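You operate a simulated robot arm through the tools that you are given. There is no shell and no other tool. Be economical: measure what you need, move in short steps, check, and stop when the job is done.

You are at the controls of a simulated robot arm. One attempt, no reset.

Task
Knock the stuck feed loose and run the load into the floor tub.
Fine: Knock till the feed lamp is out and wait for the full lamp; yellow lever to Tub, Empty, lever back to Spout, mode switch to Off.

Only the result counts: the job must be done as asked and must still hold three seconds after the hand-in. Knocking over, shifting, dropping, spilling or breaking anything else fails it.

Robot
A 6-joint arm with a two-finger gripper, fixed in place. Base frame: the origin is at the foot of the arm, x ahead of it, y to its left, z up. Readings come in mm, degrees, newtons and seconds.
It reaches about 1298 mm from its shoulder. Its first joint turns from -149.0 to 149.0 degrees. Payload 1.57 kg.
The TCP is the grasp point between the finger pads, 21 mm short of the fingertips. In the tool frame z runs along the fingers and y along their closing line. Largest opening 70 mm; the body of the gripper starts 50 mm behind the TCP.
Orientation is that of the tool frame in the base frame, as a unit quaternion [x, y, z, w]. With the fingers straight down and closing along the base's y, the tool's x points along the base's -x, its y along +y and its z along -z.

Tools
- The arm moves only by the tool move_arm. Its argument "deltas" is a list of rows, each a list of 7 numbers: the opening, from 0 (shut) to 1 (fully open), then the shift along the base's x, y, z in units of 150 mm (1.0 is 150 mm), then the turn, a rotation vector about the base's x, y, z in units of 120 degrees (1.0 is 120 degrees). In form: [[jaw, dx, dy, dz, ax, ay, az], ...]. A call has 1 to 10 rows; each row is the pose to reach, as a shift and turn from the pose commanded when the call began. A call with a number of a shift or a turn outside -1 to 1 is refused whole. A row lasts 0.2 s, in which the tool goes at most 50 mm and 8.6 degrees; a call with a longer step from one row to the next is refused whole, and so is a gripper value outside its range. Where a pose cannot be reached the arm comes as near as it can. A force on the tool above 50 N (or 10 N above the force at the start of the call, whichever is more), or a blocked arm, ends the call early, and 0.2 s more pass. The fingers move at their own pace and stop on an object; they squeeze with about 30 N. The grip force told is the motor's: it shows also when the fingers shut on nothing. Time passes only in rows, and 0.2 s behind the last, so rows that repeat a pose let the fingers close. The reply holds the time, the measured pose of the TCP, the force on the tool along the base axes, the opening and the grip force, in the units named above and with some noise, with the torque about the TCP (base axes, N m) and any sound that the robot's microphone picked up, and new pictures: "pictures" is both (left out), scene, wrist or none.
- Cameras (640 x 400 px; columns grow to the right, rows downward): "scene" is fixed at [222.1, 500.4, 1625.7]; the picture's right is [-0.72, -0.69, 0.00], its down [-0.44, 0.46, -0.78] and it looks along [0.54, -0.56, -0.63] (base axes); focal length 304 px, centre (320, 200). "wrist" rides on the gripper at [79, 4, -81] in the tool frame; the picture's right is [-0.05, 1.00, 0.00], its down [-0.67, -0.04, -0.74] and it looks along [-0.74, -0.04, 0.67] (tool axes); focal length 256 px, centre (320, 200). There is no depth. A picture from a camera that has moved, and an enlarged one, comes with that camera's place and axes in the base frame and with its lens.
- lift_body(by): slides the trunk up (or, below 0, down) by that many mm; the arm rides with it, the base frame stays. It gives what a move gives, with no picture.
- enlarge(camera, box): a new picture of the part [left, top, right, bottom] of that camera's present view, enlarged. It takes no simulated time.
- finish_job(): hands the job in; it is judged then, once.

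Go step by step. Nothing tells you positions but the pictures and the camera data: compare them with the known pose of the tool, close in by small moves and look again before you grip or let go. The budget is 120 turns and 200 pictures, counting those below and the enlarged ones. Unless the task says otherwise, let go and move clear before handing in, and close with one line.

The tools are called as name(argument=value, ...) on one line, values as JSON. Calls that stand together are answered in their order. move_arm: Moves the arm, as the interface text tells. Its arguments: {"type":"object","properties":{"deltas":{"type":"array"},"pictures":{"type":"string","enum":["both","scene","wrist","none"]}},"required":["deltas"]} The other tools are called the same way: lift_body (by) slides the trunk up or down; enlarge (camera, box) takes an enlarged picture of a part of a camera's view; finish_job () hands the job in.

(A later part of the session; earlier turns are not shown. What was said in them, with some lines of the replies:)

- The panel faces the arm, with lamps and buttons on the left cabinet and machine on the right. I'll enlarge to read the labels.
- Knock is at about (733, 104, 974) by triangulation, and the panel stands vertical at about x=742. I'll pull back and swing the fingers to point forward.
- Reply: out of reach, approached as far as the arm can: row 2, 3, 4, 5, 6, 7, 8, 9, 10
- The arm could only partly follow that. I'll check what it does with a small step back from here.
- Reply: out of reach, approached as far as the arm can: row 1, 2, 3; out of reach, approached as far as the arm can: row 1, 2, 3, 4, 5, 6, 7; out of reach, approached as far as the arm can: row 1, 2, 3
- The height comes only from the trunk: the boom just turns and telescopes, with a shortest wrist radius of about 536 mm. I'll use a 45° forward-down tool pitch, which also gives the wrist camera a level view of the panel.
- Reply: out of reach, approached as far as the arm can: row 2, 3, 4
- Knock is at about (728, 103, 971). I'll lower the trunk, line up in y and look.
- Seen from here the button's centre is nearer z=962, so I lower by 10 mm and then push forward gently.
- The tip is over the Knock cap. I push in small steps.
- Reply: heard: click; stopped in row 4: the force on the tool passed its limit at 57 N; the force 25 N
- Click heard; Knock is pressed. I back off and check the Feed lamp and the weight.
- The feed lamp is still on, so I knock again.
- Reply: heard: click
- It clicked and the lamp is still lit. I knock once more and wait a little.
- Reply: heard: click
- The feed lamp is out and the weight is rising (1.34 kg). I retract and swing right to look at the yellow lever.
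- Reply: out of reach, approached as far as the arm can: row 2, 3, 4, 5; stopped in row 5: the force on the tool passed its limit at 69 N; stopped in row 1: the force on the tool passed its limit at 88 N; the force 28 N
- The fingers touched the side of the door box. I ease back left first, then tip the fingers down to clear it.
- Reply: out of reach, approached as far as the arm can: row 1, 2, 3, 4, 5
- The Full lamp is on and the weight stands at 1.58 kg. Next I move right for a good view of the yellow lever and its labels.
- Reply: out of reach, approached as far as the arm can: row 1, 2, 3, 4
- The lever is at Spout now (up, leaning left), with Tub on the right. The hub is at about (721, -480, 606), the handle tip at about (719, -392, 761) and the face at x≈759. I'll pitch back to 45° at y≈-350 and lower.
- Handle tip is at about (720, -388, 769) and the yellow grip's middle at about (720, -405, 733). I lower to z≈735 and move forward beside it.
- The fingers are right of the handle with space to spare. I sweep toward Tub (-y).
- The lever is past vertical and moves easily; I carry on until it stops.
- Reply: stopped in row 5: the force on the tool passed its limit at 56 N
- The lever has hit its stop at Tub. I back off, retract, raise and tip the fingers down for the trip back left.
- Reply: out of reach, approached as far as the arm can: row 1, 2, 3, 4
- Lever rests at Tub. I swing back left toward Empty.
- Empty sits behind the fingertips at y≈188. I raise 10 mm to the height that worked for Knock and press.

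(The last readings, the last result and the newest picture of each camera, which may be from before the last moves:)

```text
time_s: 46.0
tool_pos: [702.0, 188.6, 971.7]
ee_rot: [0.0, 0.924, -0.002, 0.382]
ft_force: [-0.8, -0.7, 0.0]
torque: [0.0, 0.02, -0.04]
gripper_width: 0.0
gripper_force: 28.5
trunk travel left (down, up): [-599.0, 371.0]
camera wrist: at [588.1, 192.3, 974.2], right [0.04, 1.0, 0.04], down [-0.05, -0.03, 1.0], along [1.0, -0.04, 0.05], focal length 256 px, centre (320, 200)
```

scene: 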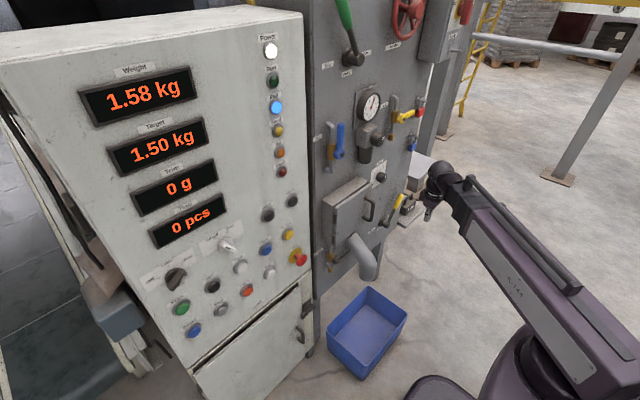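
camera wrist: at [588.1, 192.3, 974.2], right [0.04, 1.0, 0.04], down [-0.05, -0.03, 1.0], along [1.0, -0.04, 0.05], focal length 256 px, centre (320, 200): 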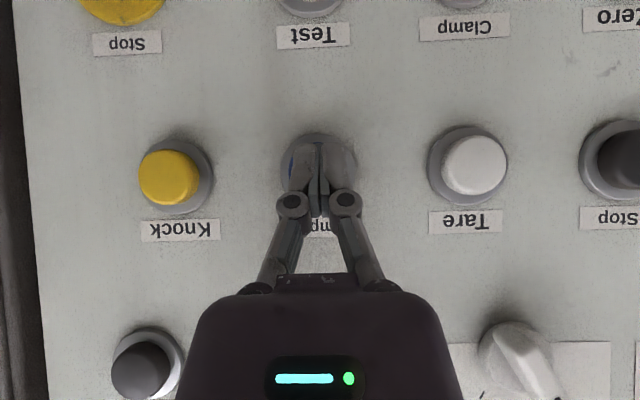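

move_arm(deltas=[[0, 0.03, 0, 0, 0, 0, 0], [0, 0.06, 0, 0, 0, 0, 0], [0, 0.085, 0, 0, 0, 0, 0], [0, 0.085, 0, 0, 0, 0, 0], [0, 0.03, 0, 0, 0, 0, 0], [0, -0.05, 0, 0, 0, 0, 0], [0, -0.05, 0, 0, 0, 0, 0]], pictures="scene")

```text
time_s: 47.6
tool_pos: [694.2, 186.7, 971.8]
ee_rot: [0.0, 0.924, -0.002, 0.381]
ft_force: [0.4, -0.4, -0.3]
torque: [0.02, -0.03, -0.03]
gripper_width: 0.1
gripper_force: 28.8
trunk travel left (down, up): [-599.0, 371.0]
heard: click
```

scene: 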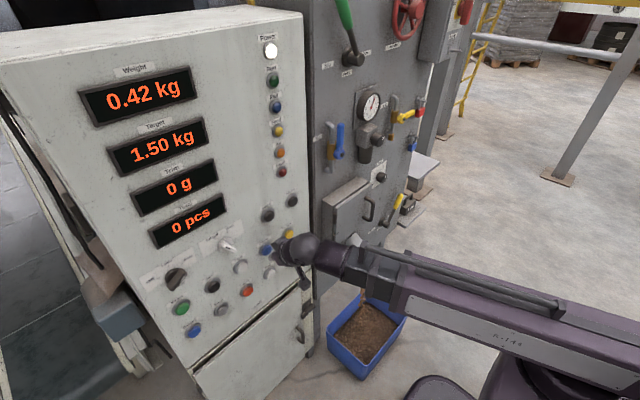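

It is emptying into the tub. I retract slightly and wait.

move_arm(deltas=[[0, -0.1, 0, 0, 0, 0, 0], [0, -0.2, 0, 0, 0, 0, 0], [0, -0.2, 0, 0, 0, 0, 0], [0, -0.2, 0, 0, 0, 0, 0], [0, -0.2, 0, 0, 0, 0, 0], [0, -0.2, 0, 0, 0, 0, 0], [0, -0.2, 0, 0, 0, 0, 0], [0, -0.2, 0, 0, 0, 0, 0], [0, -0.2, 0, 0, 0, 0, 0], [0, -0.2, 0, 0, 0, 0, 0]], pictures="scene")

```text
time_s: 49.8
tool_pos: [664.9, 187.7, 972.1]
ee_rot: [-0.001, 0.924, -0.001, 0.382]
ft_force: [-0.5, 0.7, -0.1]
torque: [-0.03, -0.02, -0.02]
gripper_width: 0.0
gripper_force: 28.9
trunk travel left (down, up): [-599.0, 371.0]
```

scene: 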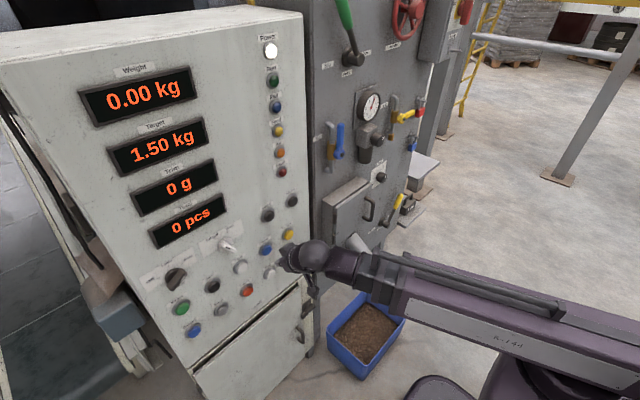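

The bin is at 0.00 kg and the load is in the tub. I go back to return the lever to Spout: tip down and swing right.

move_arm(deltas=[[0, -0.1, 0, -0.15, 0, 0.065, 0], [0, -0.22, 0, -0.25, 0, 0.13, 0], [0, -0.36, -0.1, -0.32, 0, 0.195, 0], [0, -0.5, -0.25, -0.36, 0, 0.26, 0], [0, -0.66, -0.5, -0.36, 0, 0.325, 0], [0, -0.8, -0.75, -0.36, 0, 0.375, 0], [0, -0.8, -1.0, -0.36, 0, 0.375, 0]], pictures="none")

move_arm(deltas=[[0, 0, -0.3, 0, 0, 0, 0], [0, 0, -0.6, 0, 0, 0, 0], [0, 0, -0.8, 0, 0, 0, 0], [0, 0, -1.0, 0, 0, 0, 0]], pictures="none")

move_arm(deltas=[[0, 0, -0.3, 0, 0, 0, 0], [0, 0, -0.6, 0, 0, 0, 0], [0, 0, -0.8, 0, 0, 0, 0], [0, 0, -1.0, 0, 0, 0, 0]], pictures="none")

move_arm(deltas=[[0, -0.1, -0.3, 0, 0, 0, 0], [0, -0.2, -0.6, 0, 0, 0, 0], [0, -0.3, -0.8, 0, 0, 0, 0], [0, -0.4, -1.0, 0, 0, 0, 0]], pictures="none")

move_arm(deltas=[[0, -0.1, -0.3, 0, 0, 0, 0], [0, -0.2, -0.6, 0, 0, 0, 0], [0, -0.3, -0.8, 0, 0, 0, 0], [0, -0.3, -1.0, 0, 0, 0, 0]], pictures="wrist")

```text
time_s: 51.4
tool_pos: [543.3, 37.0, 917.7]
ee_rot: [-0.001, 1.0, -0.002, -0.002]
ft_force: [0.1, -0.3, 0.6]
torque: [-0.03, -0.03, -0.02]
gripper_width: 0.0
gripper_force: 29.4
out of reach, approached as far as the arm can: row 1, 2, 3, 4
trunk travel left (down, up): [-599.0, 371.0]
```

```text
time_s: 52.4
tool_pos: [543.7, -112.6, 917.2]
ee_rot: [-0.001, 1.0, -0.001, -0.001]
ft_force: [-0.1, 0.2, 0.5]
torque: [0.03, -0.01, -0.01]
gripper_width: 0.1
gripper_force: 28.7
trunk travel left (down, up): [-599.0, 371.0]
```

```text
time_s: 53.4
tool_pos: [543.4, -262.5, 917.3]
ee_rot: [-0.001, 1.0, -0.001, -0.001]
ft_force: [-0.1, -0.3, -0.8]
torque: [-0.01, -0.02, 0.01]
gripper_width: 0.1
gripper_force: 28.8
trunk travel left (down, up): [-599.0, 371.0]
```

```text
time_s: 54.4
tool_pos: [484.5, -413.0, 918.4]
ee_rot: [-0.001, 1.0, -0.001, -0.001]
ft_force: [-0.4, -0.4, 0.1]
torque: [0.0, 0.04, -0.01]
gripper_width: 0.0
gripper_force: 28.8
trunk travel left (down, up): [-599.0, 371.0]
```

```text
time_s: 55.4
tool_pos: [438.9, -563.9, 917.7]
ee_rot: [-0.001, 1.0, -0.001, -0.001]
ft_force: [0.1, -0.2, -0.1]
torque: [0.01, -0.03, -0.05]
gripper_width: 0.0
gripper_force: 28.8
trunk travel left (down, up): [-599.0, 371.0]
camera wrist: at [359.9, -558.6, 999.7], right [0.05, 1.0, 0.0], down [0.67, -0.03, 0.74], along [0.74, -0.04, -0.67], focal length 256 px, centre (320, 200)
```

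wrist: 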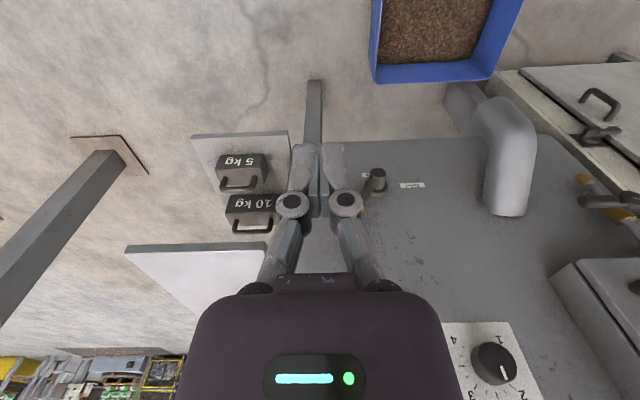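

The shelves on the right are behind the face plane, so the space right of the lever is free. I pitch to 45° at y≈-580 and lower.

move_arm(deltas=[[0, 0.16, -0.02, 0.02, 0, -0.0625, 0], [0, 0.32, -0.04, 0.05, 0, -0.125, 0], [0, 0.47, -0.06, 0.1, 0, -0.1875, 0], [0, 0.61, -0.08, 0.17, 0, -0.25, 0], [0, 0.76, -0.1, 0.26, 0, -0.3125, 0], [0, 0.9, -0.12, 0.36, 0, -0.375, 0]], pictures="none")

lift_body(by=-237)

move_arm(deltas=[[0, 0.2, 0, 0, 0, 0, 0], [0, 0.4, 0, 0, 0, 0, 0], [0, 0.4, 0, 0, 0, 0, 0]], pictures="wrist")

```text
time_s: 56.8
tool_pos: [574.3, -581.0, 972.6]
ee_rot: [0.0, 0.924, -0.001, 0.383]
ft_force: [0.1, -0.4, -0.1]
torque: [0.0, -0.03, 0.01]
gripper_width: 0.2
gripper_force: 28.9
trunk travel left (down, up): [-599.0, 371.0]
```

```text
time_s: 59.3
tool_pos: [574.6, -581.7, 734.7]
ee_rot: [0.001, 0.924, -0.002, 0.382]
ft_force: [0.0, -0.7, 0.3]
torque: [-0.01, 0.0, 0.01]
gripper_width: 0.1
gripper_force: 28.6
trunk travel left (down, up): [-362.0, 608.0]
```

```text
time_s: 60.1
tool_pos: [634.7, -581.4, 735.6]
ee_rot: [0.0, 0.925, -0.001, 0.381]
ft_force: [0.4, 0.6, -0.3]
torque: [0.0, 0.03, 0.01]
gripper_width: 0.0
gripper_force: 28.7
trunk travel left (down, up): [-362.0, 608.0]
camera wrist: at [520.9, -576.7, 737.1], right [0.04, 1.0, 0.03], down [-0.05, -0.03, 1.0], along [1.0, -0.04, 0.05], focal length 256 px, centre (320, 200)
```

wrist: 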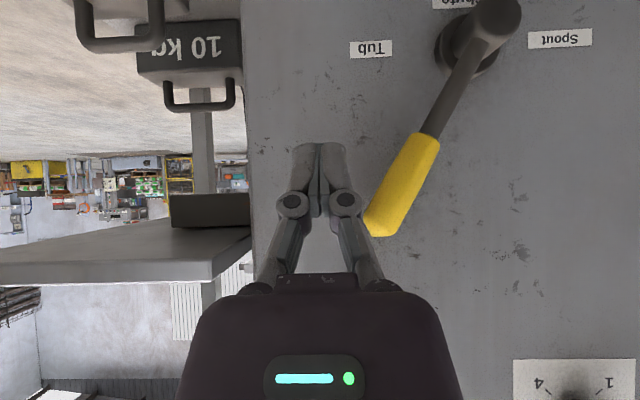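

The handle is on the left of the fingers. I move forward, then sweep left.

move_arm(deltas=[[0, 0.2, 0, 0, 0, 0, 0], [0, 0.4, 0, 0, 0, 0, 0], [0, 0.55, 0, 0, 0, 0, 0], [0, 0.55, 0, 0, 0, 0, 0]], pictures="wrist")

```text
time_s: 61.1
tool_pos: [717.2, -581.2, 735.9]
ee_rot: [-0.001, 0.925, -0.001, 0.381]
ft_force: [-0.2, 0.2, -0.2]
torque: [-0.02, 0.04, -0.03]
gripper_width: 0.1
gripper_force: 28.7
trunk travel left (down, up): [-362.0, 608.0]
camera wrist: at [603.9, -576.7, 737.1], right [0.04, 1.0, 0.04], down [-0.05, -0.03, 1.0], along [1.0, -0.04, 0.05], focal length 256 px, centre (320, 200)
```

wrist: 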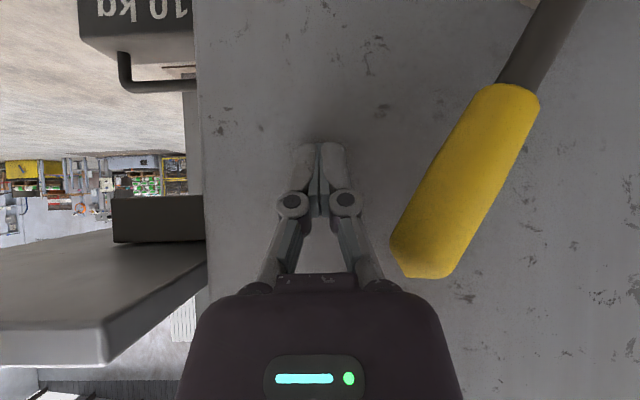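

move_arm(deltas=[[0, 0, 0.09, 0, 0, 0, 0], [0, 0, 0.18, 0, 0, 0, 0], [0, 0, 0.27, 0, 0, 0, 0], [0, 0, 0.36, 0, 0, 0, 0], [0, 0, 0.44, 0, 0, 0, 0], [0, 0, 0.52, 0, 0, 0, 0], [0, 0, 0.6, 0, 0, 0, 0], [0, 0, 0.68, 0, 0, 0, 0], [0, 0, 0.74, 0, 0, 0, 0], [0, 0, 0.8, 0, 0, 0, 0]], pictures="none")

move_arm(deltas=[[0, 0, 0.05, 0, 0, 0, 0], [0, 0, 0.1, 0, 0, 0, 0], [0, 0, 0.15, 0, 0, 0, 0], [0, 0, 0.2, 0, 0, 0, 0], [0, 0, 0.25, 0, 0, 0, 0], [0, 0, 0.3, 0, 0, 0, 0], [0, 0, 0.35, 0, 0, 0, 0]], pictures="wrist")

```text
time_s: 63.3
tool_pos: [716.2, -461.3, 735.7]
ee_rot: [0.0, 0.924, -0.001, 0.382]
ft_force: [-1.0, 0.3, 0.2]
torque: [-0.01, 0.01, -0.02]
gripper_width: 0.0
gripper_force: 28.4
trunk travel left (down, up): [-362.0, 608.0]
```

```text
time_s: 64.6
tool_pos: [717.7, -430.1, 735.3]
ee_rot: [0.003, 0.923, -0.01, 0.384]
ft_force: [3.5, -14.1, 6.0]
torque: [0.0, 0.01, 0.07]
gripper_width: 0.0
gripper_force: 28.5
trunk travel left (down, up): [-362.0, 608.0]
stopped in row 6: the force on the tool passed its limit at 56 N (the readings are from after the stop); the commanded pose is now the measured one
camera wrist: at [604.1, -423.9, 737.1], right [0.05, 1.0, 0.02], down [-0.06, -0.02, 1.0], along [1.0, -0.05, 0.06], focal length 256 px, centre (320, 200)
```

wrist: 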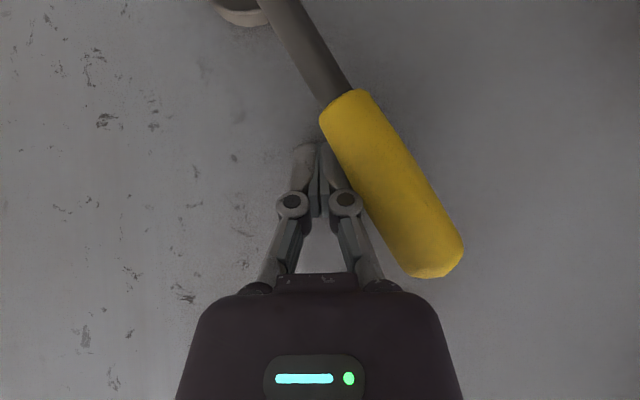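

The lever has stopped at Spout. I back off, retract, raise and go to the Mode switch at about (725, 424, 1080).

move_arm(deltas=[[0, 0, -0.08, 0, 0, 0, 0], [0, 0, -0.16, 0, 0.009, 0, 0.006], [0, -0.25, -0.16, 0, 0.009, 0, 0.006], [0, -0.5, -0.16, 0, 0.009, 0, 0.006], [0, -0.7, -0.16, 0, 0.009, 0, 0.006]], pictures="wrist")

lift_body(by=330)

move_arm(deltas=[[0, -0.1, 0.1, -0.15, 0, 0.065, 0], [0, -0.22, 0.2, -0.25, 0, 0.13, 0], [0, -0.36, 0.35, -0.32, 0, 0.195, 0], [0, -0.5, 0.55, -0.36, 0, 0.26, 0], [0, -0.66, 0.75, -0.37, 0, 0.325, 0], [0, -0.75, 1.0, -0.37, 0, 0.375, 0]], pictures="none")

move_arm(deltas=[[0, 0.1, 0.25, 0, 0, 0, 0], [0, 0.2, 0.5, 0, 0, 0, 0], [0, 0.3, 0.75, 0, 0, 0, 0], [0, 0.35, 1.0, 0, 0, 0, 0]], pictures="none")

move_arm(deltas=[[0, 0, 0.3, 0, 0, 0, 0], [0, 0, 0.6, 0, 0, 0, 0], [0, 0, 0.8, 0, 0, 0, 0], [0, 0, 1.0, 0, 0, 0, 0]], pictures="scene")

```text
time_s: 65.8
tool_pos: [611.7, -451.7, 734.9]
ee_rot: [-0.001, 0.924, 0.003, 0.383]
ft_force: [0.2, 0.4, -0.1]
torque: [0.0, -0.02, 0.02]
gripper_width: 0.0
gripper_force: 28.4
trunk travel left (down, up): [-362.0, 608.0]
camera wrist: at [498.2, -446.8, 737.3], right [0.04, 1.0, 0.04], down [-0.06, -0.04, 1.0], along [1.0, -0.04, 0.05], focal length 256 px, centre (320, 200)
```

wrist: 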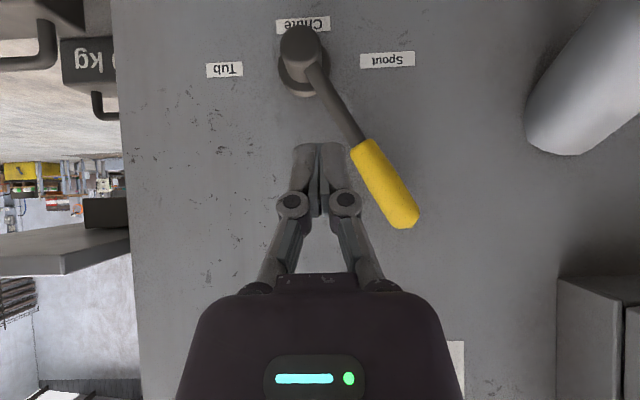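

```text
time_s: 69.1
tool_pos: [613.3, -452.4, 1065.3]
ee_rot: [0.001, 0.924, 0.002, 0.382]
ft_force: [0.6, -0.4, 0.3]
torque: [-0.01, -0.01, -0.01]
gripper_width: 0.0
gripper_force: 28.9
trunk travel left (down, up): [-692.0, 278.0]
```

```text
time_s: 70.5
tool_pos: [499.9, -299.4, 1010.8]
ee_rot: [0.001, 1.0, 0.002, -0.001]
ft_force: [-0.3, 0.0, -0.7]
torque: [-0.01, -0.05, -0.01]
gripper_width: 0.0
gripper_force: 28.9
out of reach, approached as far as the arm can: row 1, 2, 3, 4
trunk travel left (down, up): [-692.0, 278.0]
```

```text
time_s: 71.5
tool_pos: [550.6, -151.0, 1010.5]
ee_rot: [0.001, 1.0, 0.001, 0.0]
ft_force: [-0.5, -0.1, 0.1]
torque: [0.0, 0.02, 0.0]
gripper_width: 0.1
gripper_force: 28.6
trunk travel left (down, up): [-692.0, 278.0]
```

```text
time_s: 72.5
tool_pos: [552.7, -2.2, 1010.1]
ee_rot: [0.002, 1.0, 0.002, 0.001]
ft_force: [-0.1, -0.9, 0.5]
torque: [-0.01, -0.02, -0.04]
gripper_width: 0.0
gripper_force: 28.7
trunk travel left (down, up): [-692.0, 278.0]
```

scene: 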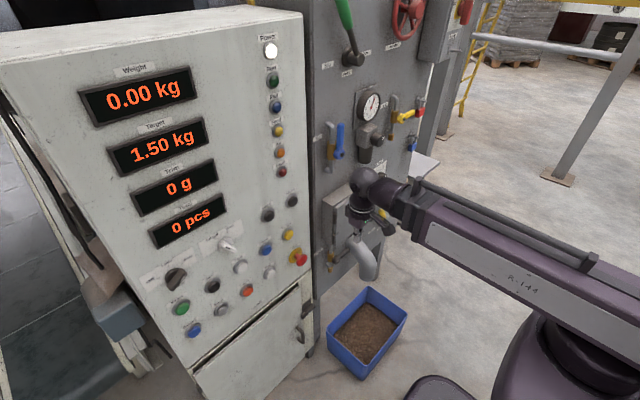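

Everything holds. I go on left to the Mode switch and pitch up to look at it.

move_arm(deltas=[[0, 0, 0.3, 0, 0, 0, 0], [0, 0, 0.6, 0, 0, 0, 0], [0, 0, 0.8, 0, 0, 0, 0], [0, 0, 1.0, 0, 0, 0, 0]], pictures="none")

move_arm(deltas=[[0, -0.1, 0.3, 0, 0, 0, 0], [0, -0.2, 0.6, 0, 0, 0, 0], [0, -0.3, 0.8, 0, 0, 0, 0], [0, -0.5, 1.0, 0, 0, 0, 0]], pictures="none")

move_arm(deltas=[[0, 0.13, 0.15, 0.02, 0, -0.0625, 0], [0, 0.26, 0.3, 0.05, 0, -0.125, 0], [0, 0.39, 0.45, 0.1, 0, -0.1875, 0], [0, 0.52, 0.6, 0.17, 0, -0.25, 0], [0, 0.65, 0.75, 0.26, 0, -0.3125, 0], [0, 0.8, 0.8, 0.36, 0, -0.375, 0]], pictures="both")

```text
time_s: 73.5
tool_pos: [553.7, 149.5, 1011.2]
ee_rot: [0.002, 1.0, 0.002, 0.0]
ft_force: [-0.4, 0.4, 0.9]
torque: [0.01, 0.02, 0.01]
gripper_width: 0.3
gripper_force: 28.1
trunk travel left (down, up): [-692.0, 278.0]
```

```text
time_s: 74.5
tool_pos: [476.3, 298.2, 1010.7]
ee_rot: [0.001, 1.0, 0.003, 0.001]
ft_force: [-0.4, -1.2, 0.5]
torque: [-0.01, 0.02, 0.01]
gripper_width: 0.0
gripper_force: 28.4
trunk travel left (down, up): [-692.0, 278.0]
```

```text
time_s: 75.9
tool_pos: [597.8, 418.3, 1065.6]
ee_rot: [0.0, 0.924, 0.002, 0.383]
ft_force: [0.5, -1.1, -0.1]
torque: [0.0, -0.05, -0.01]
gripper_width: 0.2
gripper_force: 28.6
trunk travel left (down, up): [-692.0, 278.0]
camera wrist: at [483.9, 423.8, 1067.2], right [0.04, 1.0, 0.04], down [-0.06, -0.04, 1.0], along [1.0, -0.04, 0.06], focal length 256 px, centre (320, 200)
```

scene: 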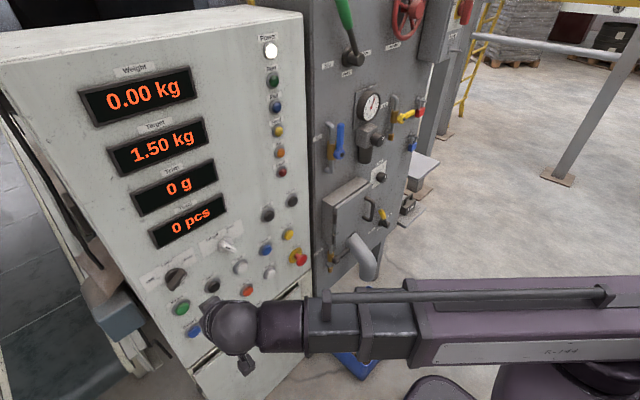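
wrist: 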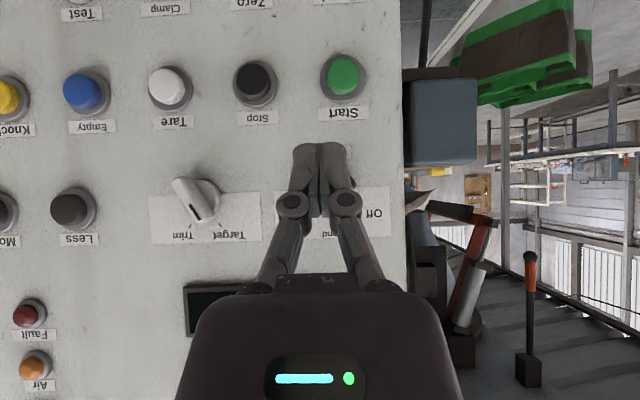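

The fingers hide the switch; I step right 110 mm to see it.

move_arm(deltas=[[0, 0, -0.3, 0, 0, 0, 0], [0, 0, -0.6, 0, 0, 0, 0], [0, 0.1, -0.75, 0, 0, 0, 0]], pictures="wrist")

enlarge(camera="wrist", box=[370, 140, 530, 260])

enlarge(camera="scene", box=[140, 240, 220, 300])

```text
time_s: 76.7
tool_pos: [612.9, 305.7, 1065.4]
ee_rot: [0.0, 0.924, 0.003, 0.383]
ft_force: [-0.7, 0.5, -0.5]
torque: [0.01, 0.03, 0.04]
gripper_width: 0.0
gripper_force: 28.8
trunk travel left (down, up): [-692.0, 278.0]
camera wrist: at [499.0, 310.0, 1067.2], right [0.04, 1.0, 0.04], down [-0.06, -0.04, 1.0], along [1.0, -0.04, 0.05], focal length 256 px, centre (320, 200)
```

wrist: 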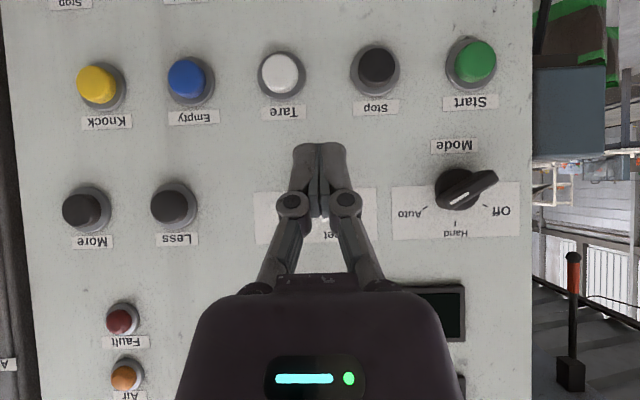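

```text
3.33 times, centred on (450, 200) of wrist
camera zoom: at [499.0, 310.0, 1067.2], right [0.04, 1.0, 0.04], down [-0.06, -0.04, 1.0], along [1.0, -0.04, 0.05], focal length 853 px, centre (-113, 200)
```

zoom: 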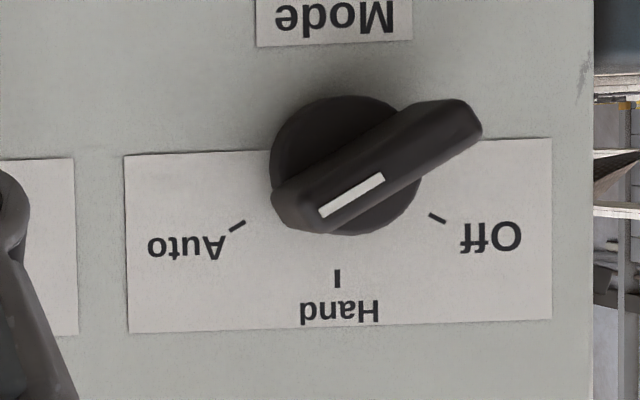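

```text
6.67 times, centred on (180, 270) of scene
camera zoom: at [222.1, 500.4, 1625.7], right [-0.72, -0.69, 0.0], down [-0.44, 0.46, -0.78], along [0.54, -0.56, -0.63], focal length 2023 px, centre (1253, -267)
```

zoom: 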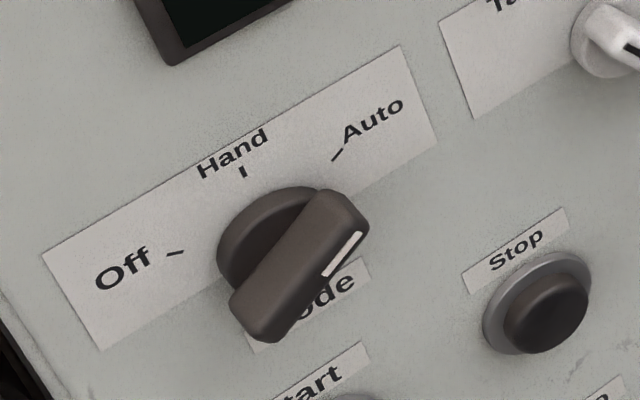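

The pointer is at Auto and must turn 120° counter-clockwise to Off. The knob axis is at about y=426, z=1074, with the bar front at x≈715. I'll point the fingers straight forward to grip the bar and roll it.

move_arm(deltas=[[0.5, 0.06, 0.14, 0.18, 0, -0.0625, 0], [0.5, 0.1, 0.28, 0.35, 0, -0.125, 0], [0.5, 0.14, 0.42, 0.51, 0, -0.1875, 0], [0.5, 0.17, 0.56, 0.65, 0, -0.25, 0], [0.5, 0.18, 0.7, 0.77, 0, -0.3125, 0], [0.5, 0.18, 0.8, 0.86, 0, -0.375, 0]], pictures="none")

move_arm(deltas=[[0.8, 0, 0, 0, 0.07, 0, 0], [0.8, 0, 0, 0, 0.14, 0, 0], [0.8, 0, 0, 0, 0.21, 0, 0], [0.8, 0, 0, 0, 0.28, 0, 0], [0.8, 0, 0, 0, 0.35, 0, 0], [0.8, 0, 0, 0, 0.42, 0, 0], [0.8, 0, 0, 0, 0.5, 0, 0]], pictures="both")

```text
time_s: 78.1
tool_pos: [639.5, 424.4, 1197.2]
ee_rot: [-0.001, 0.707, 0.003, 0.707]
ft_force: [-0.3, 0.1, 0.0]
torque: [-0.05, 0.02, 0.03]
gripper_width: 35.0
gripper_force: 0.1
out of reach, approached as far as the arm can: row 1, 2, 3, 4, 5, 6
trunk travel left (down, up): [-692.0, 278.0]
```

```text
refused: row 7 steps farther than a row can; nothing moved
```

move_arm(deltas=[[0.8, 0, 0.01, 0, 0.07, 0, 0], [0.8, 0, 0.01, 0, 0.14, 0, 0], [0.8, 0, 0.01, 0, 0.21, 0, 0], [0.8, 0, 0.01, 0, 0.28, 0, 0], [0.8, 0, 0.01, 0, 0.35, 0, 0], [0.8, 0, 0.01, 0, 0.42, 0, 0], [0.8, 0, 0.01, 0, 0.49, 0, 0], [0.8, 0, 0.01, 0, 0.5, 0, 0]], pictures="none")

lift_body(by=-123)

move_arm(deltas=[[0.8, 0, 0, 0, 0, 0, 0]])

```text
time_s: 79.9
tool_pos: [638.8, 427.3, 1196.9]
ee_rot: [0.353, 0.611, 0.355, 0.613]
ft_force: [0.4, 0.2, -0.2]
torque: [-0.03, 0.0, 0.0]
gripper_width: 55.8
gripper_force: 0.2
trunk travel left (down, up): [-692.0, 278.0]
```

```text
time_s: 81.4
tool_pos: [640.6, 426.9, 1075.5]
ee_rot: [0.352, 0.611, 0.356, 0.613]
ft_force: [-0.2, 0.4, -0.6]
torque: [-0.01, 0.01, 0.0]
gripper_width: 56.3
gripper_force: 0.0
trunk travel left (down, up): [-569.0, 401.0]
```

```text
time_s: 81.8
tool_pos: [639.4, 427.9, 1074.3]
ee_rot: [0.353, 0.611, 0.355, 0.613]
ft_force: [0.0, -0.2, -0.3]
torque: [0.01, -0.03, 0.03]
gripper_width: 56.1
gripper_force: 0.1
trunk travel left (down, up): [-569.0, 401.0]
camera wrist: at [558.4, 498.8, 1039.1], right [0.0, 0.45, 0.89], down [-0.75, -0.6, 0.3], along [0.67, -0.66, 0.34], focal length 256 px, centre (320, 200)
```

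scene: 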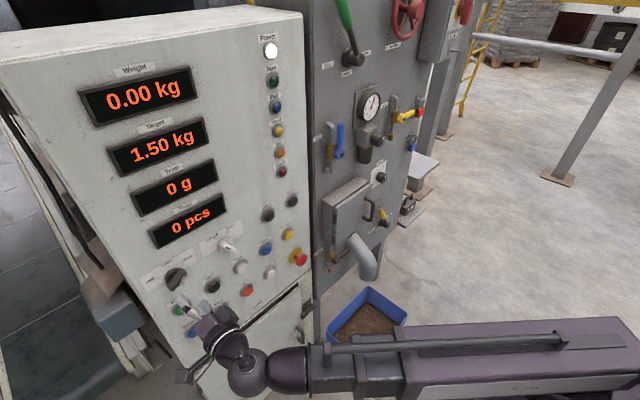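
wrist: 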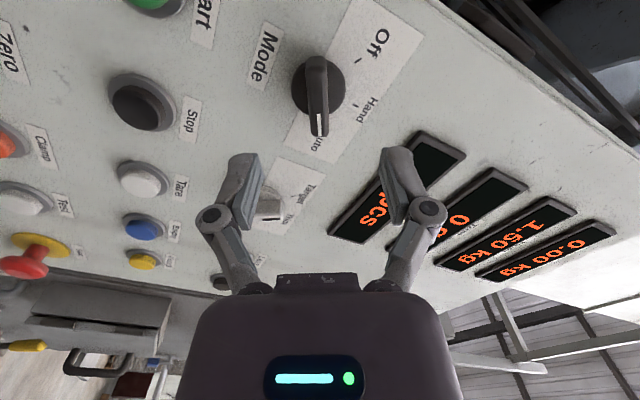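

The bar is lined up between the open fingers and the axis matches within about 2 mm. I advance around it.

move_arm(deltas=[[0.8, 0.15, 0.005, 0, 0, 0, 0], [0.8, 0.3, 0.01, 0, 0, 0, 0], [0.8, 0.38, 0.01, 0, 0, 0, 0], [0.8, 0.42, 0.01, 0, 0, 0, 0], [0.8, 0.46, 0.01, 0, 0, 0, 0]])

```text
time_s: 83.0
tool_pos: [708.4, 429.1, 1074.7]
ee_rot: [0.353, 0.61, 0.356, 0.613]
ft_force: [0.0, -0.7, -0.1]
torque: [-0.05, 0.02, -0.03]
gripper_width: 56.0
gripper_force: 0.0
trunk travel left (down, up): [-569.0, 401.0]
camera wrist: at [627.4, 500.6, 1039.1], right [0.0, 0.45, 0.89], down [-0.75, -0.6, 0.3], along [0.67, -0.66, 0.34], focal length 256 px, centre (320, 200)
```

scene: 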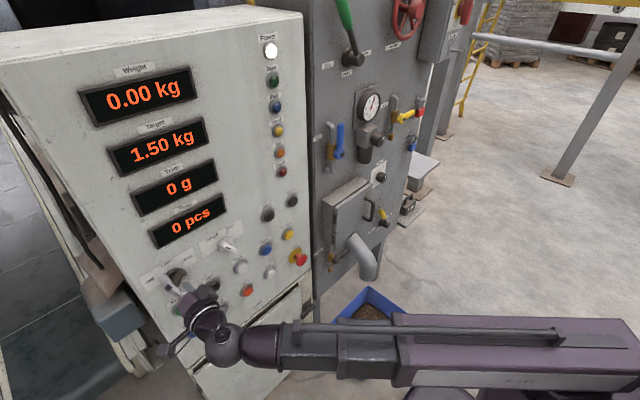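
wrist: 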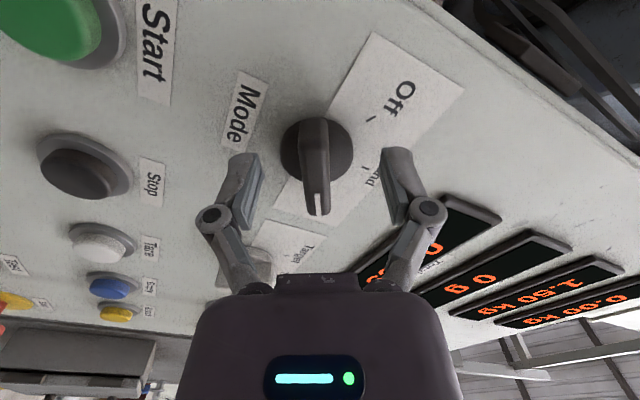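

Tips overlap the bar by about 8–10 mm; I go 3 mm further and close.

move_arm(deltas=[[0.8, 0.02, 0, 0, 0, 0, 0], [0, 0.02, 0, 0, 0, 0, 0], [0, 0.02, 0, 0, 0, 0, 0], [0, 0.02, 0, 0, 0, 0, 0], [0, 0.02, 0, 0, 0, 0, 0]], pictures="wrist")

```text
time_s: 84.0
tool_pos: [709.4, 427.0, 1072.3]
ee_rot: [0.355, 0.612, 0.355, 0.612]
ft_force: [-9.3, -1.6, -14.1]
torque: [-0.17, -0.12, -0.63]
gripper_width: 12.9
gripper_force: 32.0
trunk travel left (down, up): [-569.0, 401.0]
stopped in row 4: the force on the tool passed its limit at 53 N (the readings are from after the stop); the commanded pose is now the measured one
camera wrist: at [627.7, 499.0, 1038.8], right [0.0, 0.45, 0.89], down [-0.75, -0.6, 0.3], along [0.67, -0.67, 0.33], focal length 256 px, centre (320, 200)
```

wrist: 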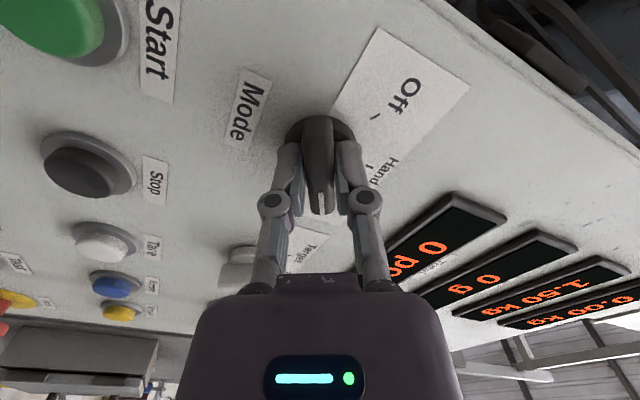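

Gripped on the bar. I roll counter-clockwise (about -x) in stages.

move_arm(deltas=[[0, 0, 0, 0, -0.05, 0, 0], [0, 0, 0, 0, -0.11, 0, 0], [0, 0, 0, 0, -0.17, 0, 0], [0, 0, 0, 0, -0.23, 0, 0], [0, 0, 0, 0, -0.3, 0, 0], [0, 0, 0, 0, -0.37, 0, 0], [0, 0, 0, 0, -0.44, 0, 0], [0, 0, 0, 0, -0.5, 0, 0]], pictures="both")

```text
time_s: 85.0
tool_pos: [709.9, 427.9, 1072.6]
ee_rot: [0.196, 0.681, 0.194, 0.678]
ft_force: [-5.8, -1.2, -17.1]
torque: [0.02, -0.1, -0.22]
gripper_width: 13.1
gripper_force: 32.3
trunk travel left (down, up): [-569.0, 401.0]
stopped in row 5: the force on the tool passed its limit at 52 N (the readings are from after the stop); the commanded pose is now the measured one
camera wrist: at [627.5, 472.8, 1008.8], right [0.0, 0.82, 0.57], down [-0.74, -0.38, 0.55], along [0.67, -0.43, 0.61], focal length 256 px, centre (320, 200)
```

scene: 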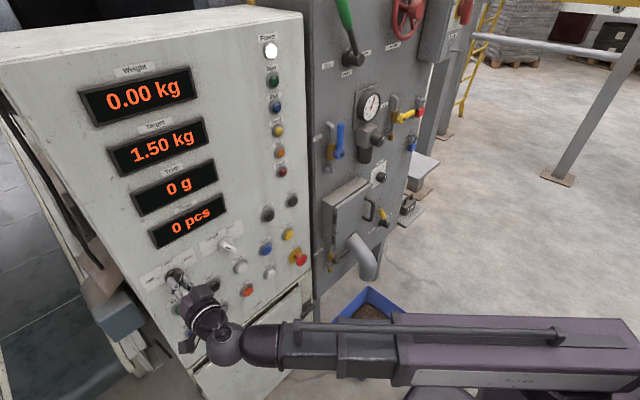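
wrist: 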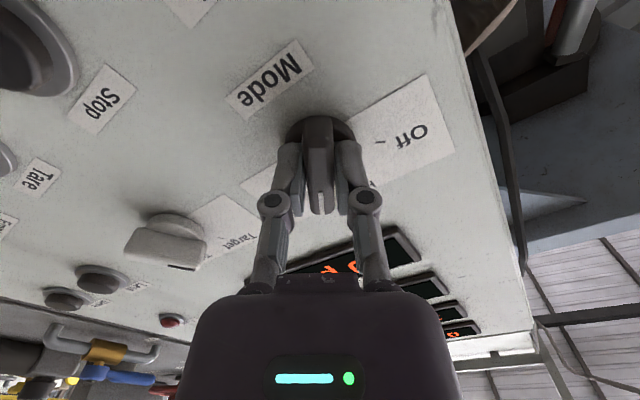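

The knob is turning, but a downward side-force shows my height is slightly high. I lower by 2 mm and read the force.

lift_body(by=-2)

```text
time_s: 85.5
tool_pos: [708.0, 425.8, 1073.0]
ee_rot: [0.194, 0.68, 0.194, 0.68]
ft_force: [4.3, 2.4, 10.8]
torque: [-0.04, 0.34, 0.46]
gripper_width: 13.3
gripper_force: 31.9
trunk travel left (down, up): [-567.0, 403.0]
```

move_arm(deltas=[[0, 0, 0, 0, -0.06, 0, 0], [0, 0, 0, 0, -0.12, 0, 0], [0, 0, 0, 0, -0.18, 0, 0], [0, 0, 0, 0, -0.24, 0, 0], [0, 0, 0, 0, -0.3, 0, 0], [0, 0, 0, 0, -0.36, 0, 0], [0, 0, 0, 0, -0.42, 0, 0], [0, 0, 0, 0, -0.48, 0, 0]], pictures="wrist")

```text
time_s: 87.3
tool_pos: [708.8, 423.6, 1071.8]
ee_rot: [-0.156, 0.689, -0.16, 0.689]
ft_force: [8.8, -7.2, 13.7]
torque: [0.03, -0.8, 0.06]
gripper_width: 12.9
gripper_force: 31.7
trunk travel left (down, up): [-567.0, 403.0]
camera wrist: at [627.5, 394.1, 999.9], right [0.0, 0.92, -0.39], down [-0.74, 0.26, 0.62], along [0.67, 0.28, 0.69], focal length 256 px, centre (320, 200)
```

wrist: 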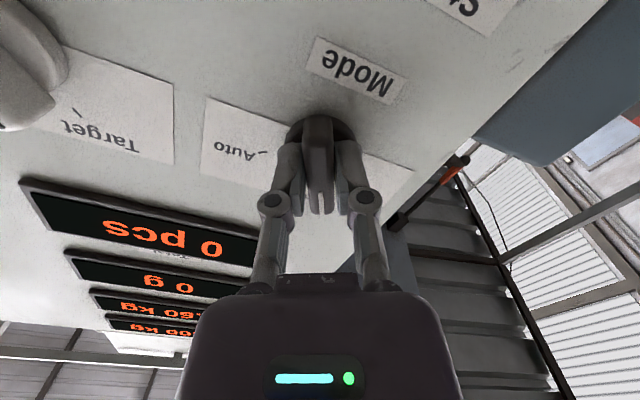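

Now at about 26° past centre; about 34° more to Off.

move_arm(deltas=[[0, 0, 0, 0, -0.06, 0, 0], [0, 0, 0, 0, -0.12, 0, 0], [0, 0, 0, 0, -0.18, 0, 0], [0, 0, 0, 0, -0.24, 0, 0], [0, 0, 0, 0, -0.285, 0, 0], [0, 0, 0, 0, -0.285, 0, 0]], pictures="both")

```text
time_s: 88.7
tool_pos: [709.8, 422.6, 1072.7]
ee_rot: [-0.351, 0.614, -0.354, 0.613]
ft_force: [12.8, -17.5, 22.6]
torque: [0.07, -0.25, -0.61]
gripper_width: 13.0
gripper_force: 31.9
trunk travel left (down, up): [-567.0, 403.0]
camera wrist: at [627.3, 357.1, 1030.6], right [0.0, 0.55, -0.84], down [-0.74, 0.56, 0.36], along [0.67, 0.62, 0.41], focal length 256 px, centre (320, 200)
```

scene: 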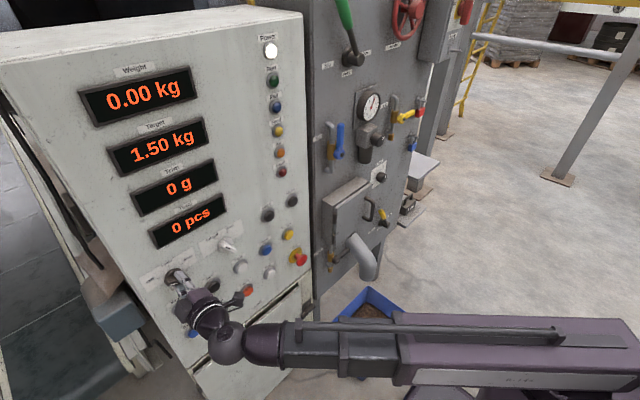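
wrist: 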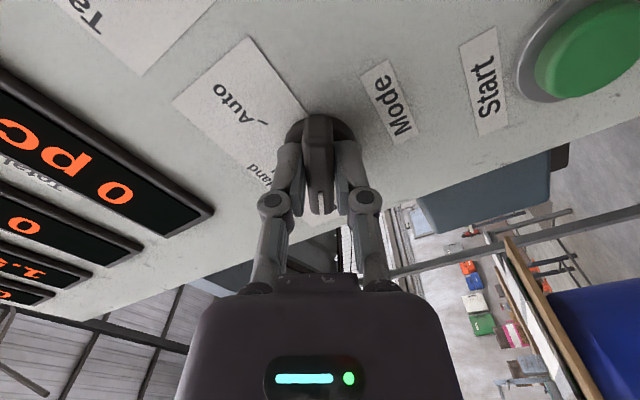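

Roll is at -60°. I nudge 3° more, open, and back away.

move_arm(deltas=[[0, 0, 0, 0, -0.025, 0, 0], [0, 0, 0, 0, -0.025, 0, 0]], pictures="none")

move_arm(deltas=[[0.3, 0, 0, 0, 0, 0, 0], [0.8, 0, 0, 0, 0, 0, 0], [0.8, 0, 0, 0, 0, 0, 0], [0.8, 0, 0, 0, 0, 0, 0], [0.8, -0.15, 0, 0, 0, 0, 0], [0.8, -0.35, 0, 0, 0, 0, 0], [0.8, -0.55, 0, 0, 0, 0, 0]], pictures="both")

enlarge(camera="wrist", box=[220, 20, 420, 160])

```text
time_s: 89.3
tool_pos: [708.6, 420.9, 1074.0]
ee_rot: [-0.365, 0.605, -0.369, 0.604]
ft_force: [12.8, -19.4, 20.7]
torque: [0.62, -0.44, -0.25]
gripper_width: 13.5
gripper_force: 32.3
trunk travel left (down, up): [-567.0, 403.0]
```

```text
time_s: 90.9
tool_pos: [625.8, 425.7, 1072.5]
ee_rot: [-0.367, 0.603, -0.37, 0.603]
ft_force: [0.2, -0.6, 0.4]
torque: [0.0, 0.03, -0.05]
gripper_width: 56.0
gripper_force: 0.1
trunk travel left (down, up): [-567.0, 403.0]
camera wrist: at [544.1, 357.7, 1032.8], right [0.0, 0.5, -0.86], down [-0.74, 0.58, 0.33], along [0.67, 0.64, 0.38], focal length 256 px, centre (320, 200)
```

scene: 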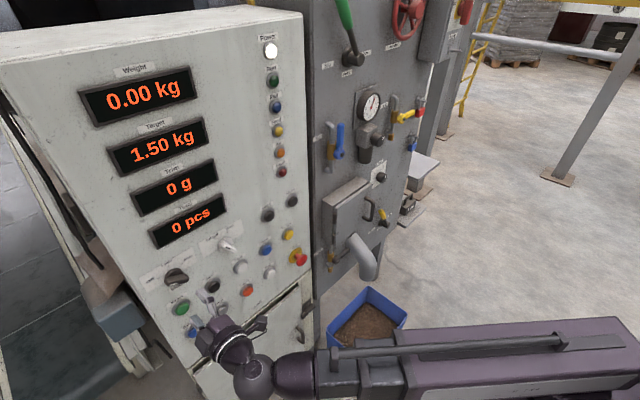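
wrist: 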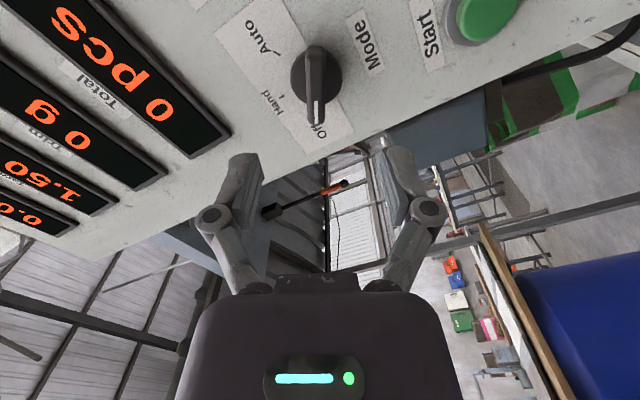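

```text
2.86 times, centred on (320, 90) of wrist
camera zoom: at [544.1, 357.7, 1032.8], right [0.0, 0.5, -0.86], down [-0.74, 0.58, 0.33], along [0.67, 0.64, 0.38], focal length 731 px, centre (320, 514)
```

zoom: 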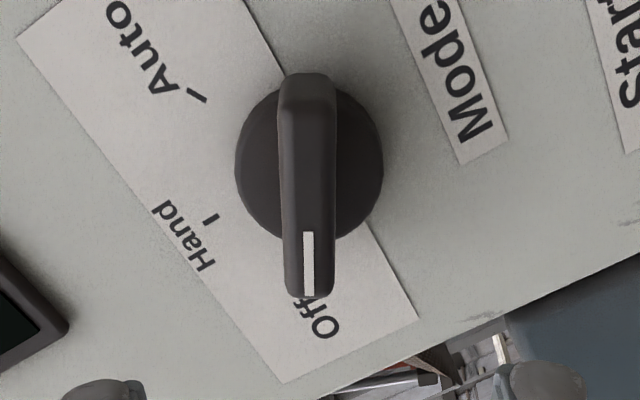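

The switch points to Off. One last check of the lever and the tub.

enlarge(camera="scene", box=[320, 190, 420, 360])

enlarge(camera="scene", box=[140, 220, 320, 340])

```text
2.35 times, centred on (370, 275) of scene
camera zoom: at [222.1, 500.4, 1625.7], right [-0.72, -0.69, 0.0], down [-0.44, 0.46, -0.78], along [0.54, -0.56, -0.63], focal length 714 px, centre (202, 24)
```

zoom: 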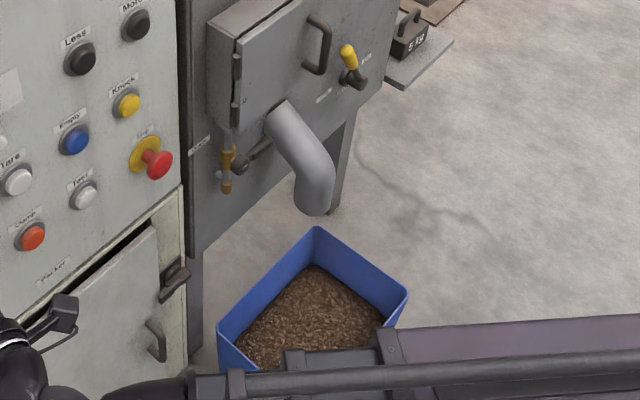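

```text
3.33 times, centred on (230, 280) of scene
camera zoom: at [222.1, 500.4, 1625.7], right [-0.72, -0.69, 0.0], down [-0.44, 0.46, -0.78], along [0.54, -0.56, -0.63], focal length 1012 px, centre (620, -67)
```

zoom: 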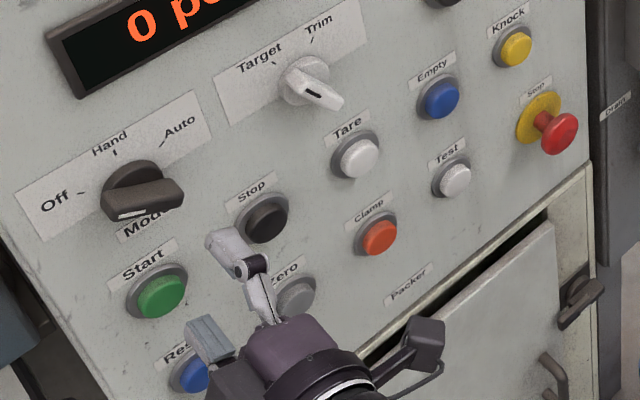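

The load is in the tub, the lever is at Spout, the mode switch is at Off and the arm is clear, so I hand in.

finish_job()

```text
The job is handed in.
```

The stuck feed is loose and the load is in the floor tub: the weight reads 0.00 kg, the lever is back at Spout, the mode switch is at Off, and the job is handed in. The fingers bumped the side of the door box once on the way to the lever; nothing looked moved or damaged in the later pictures.
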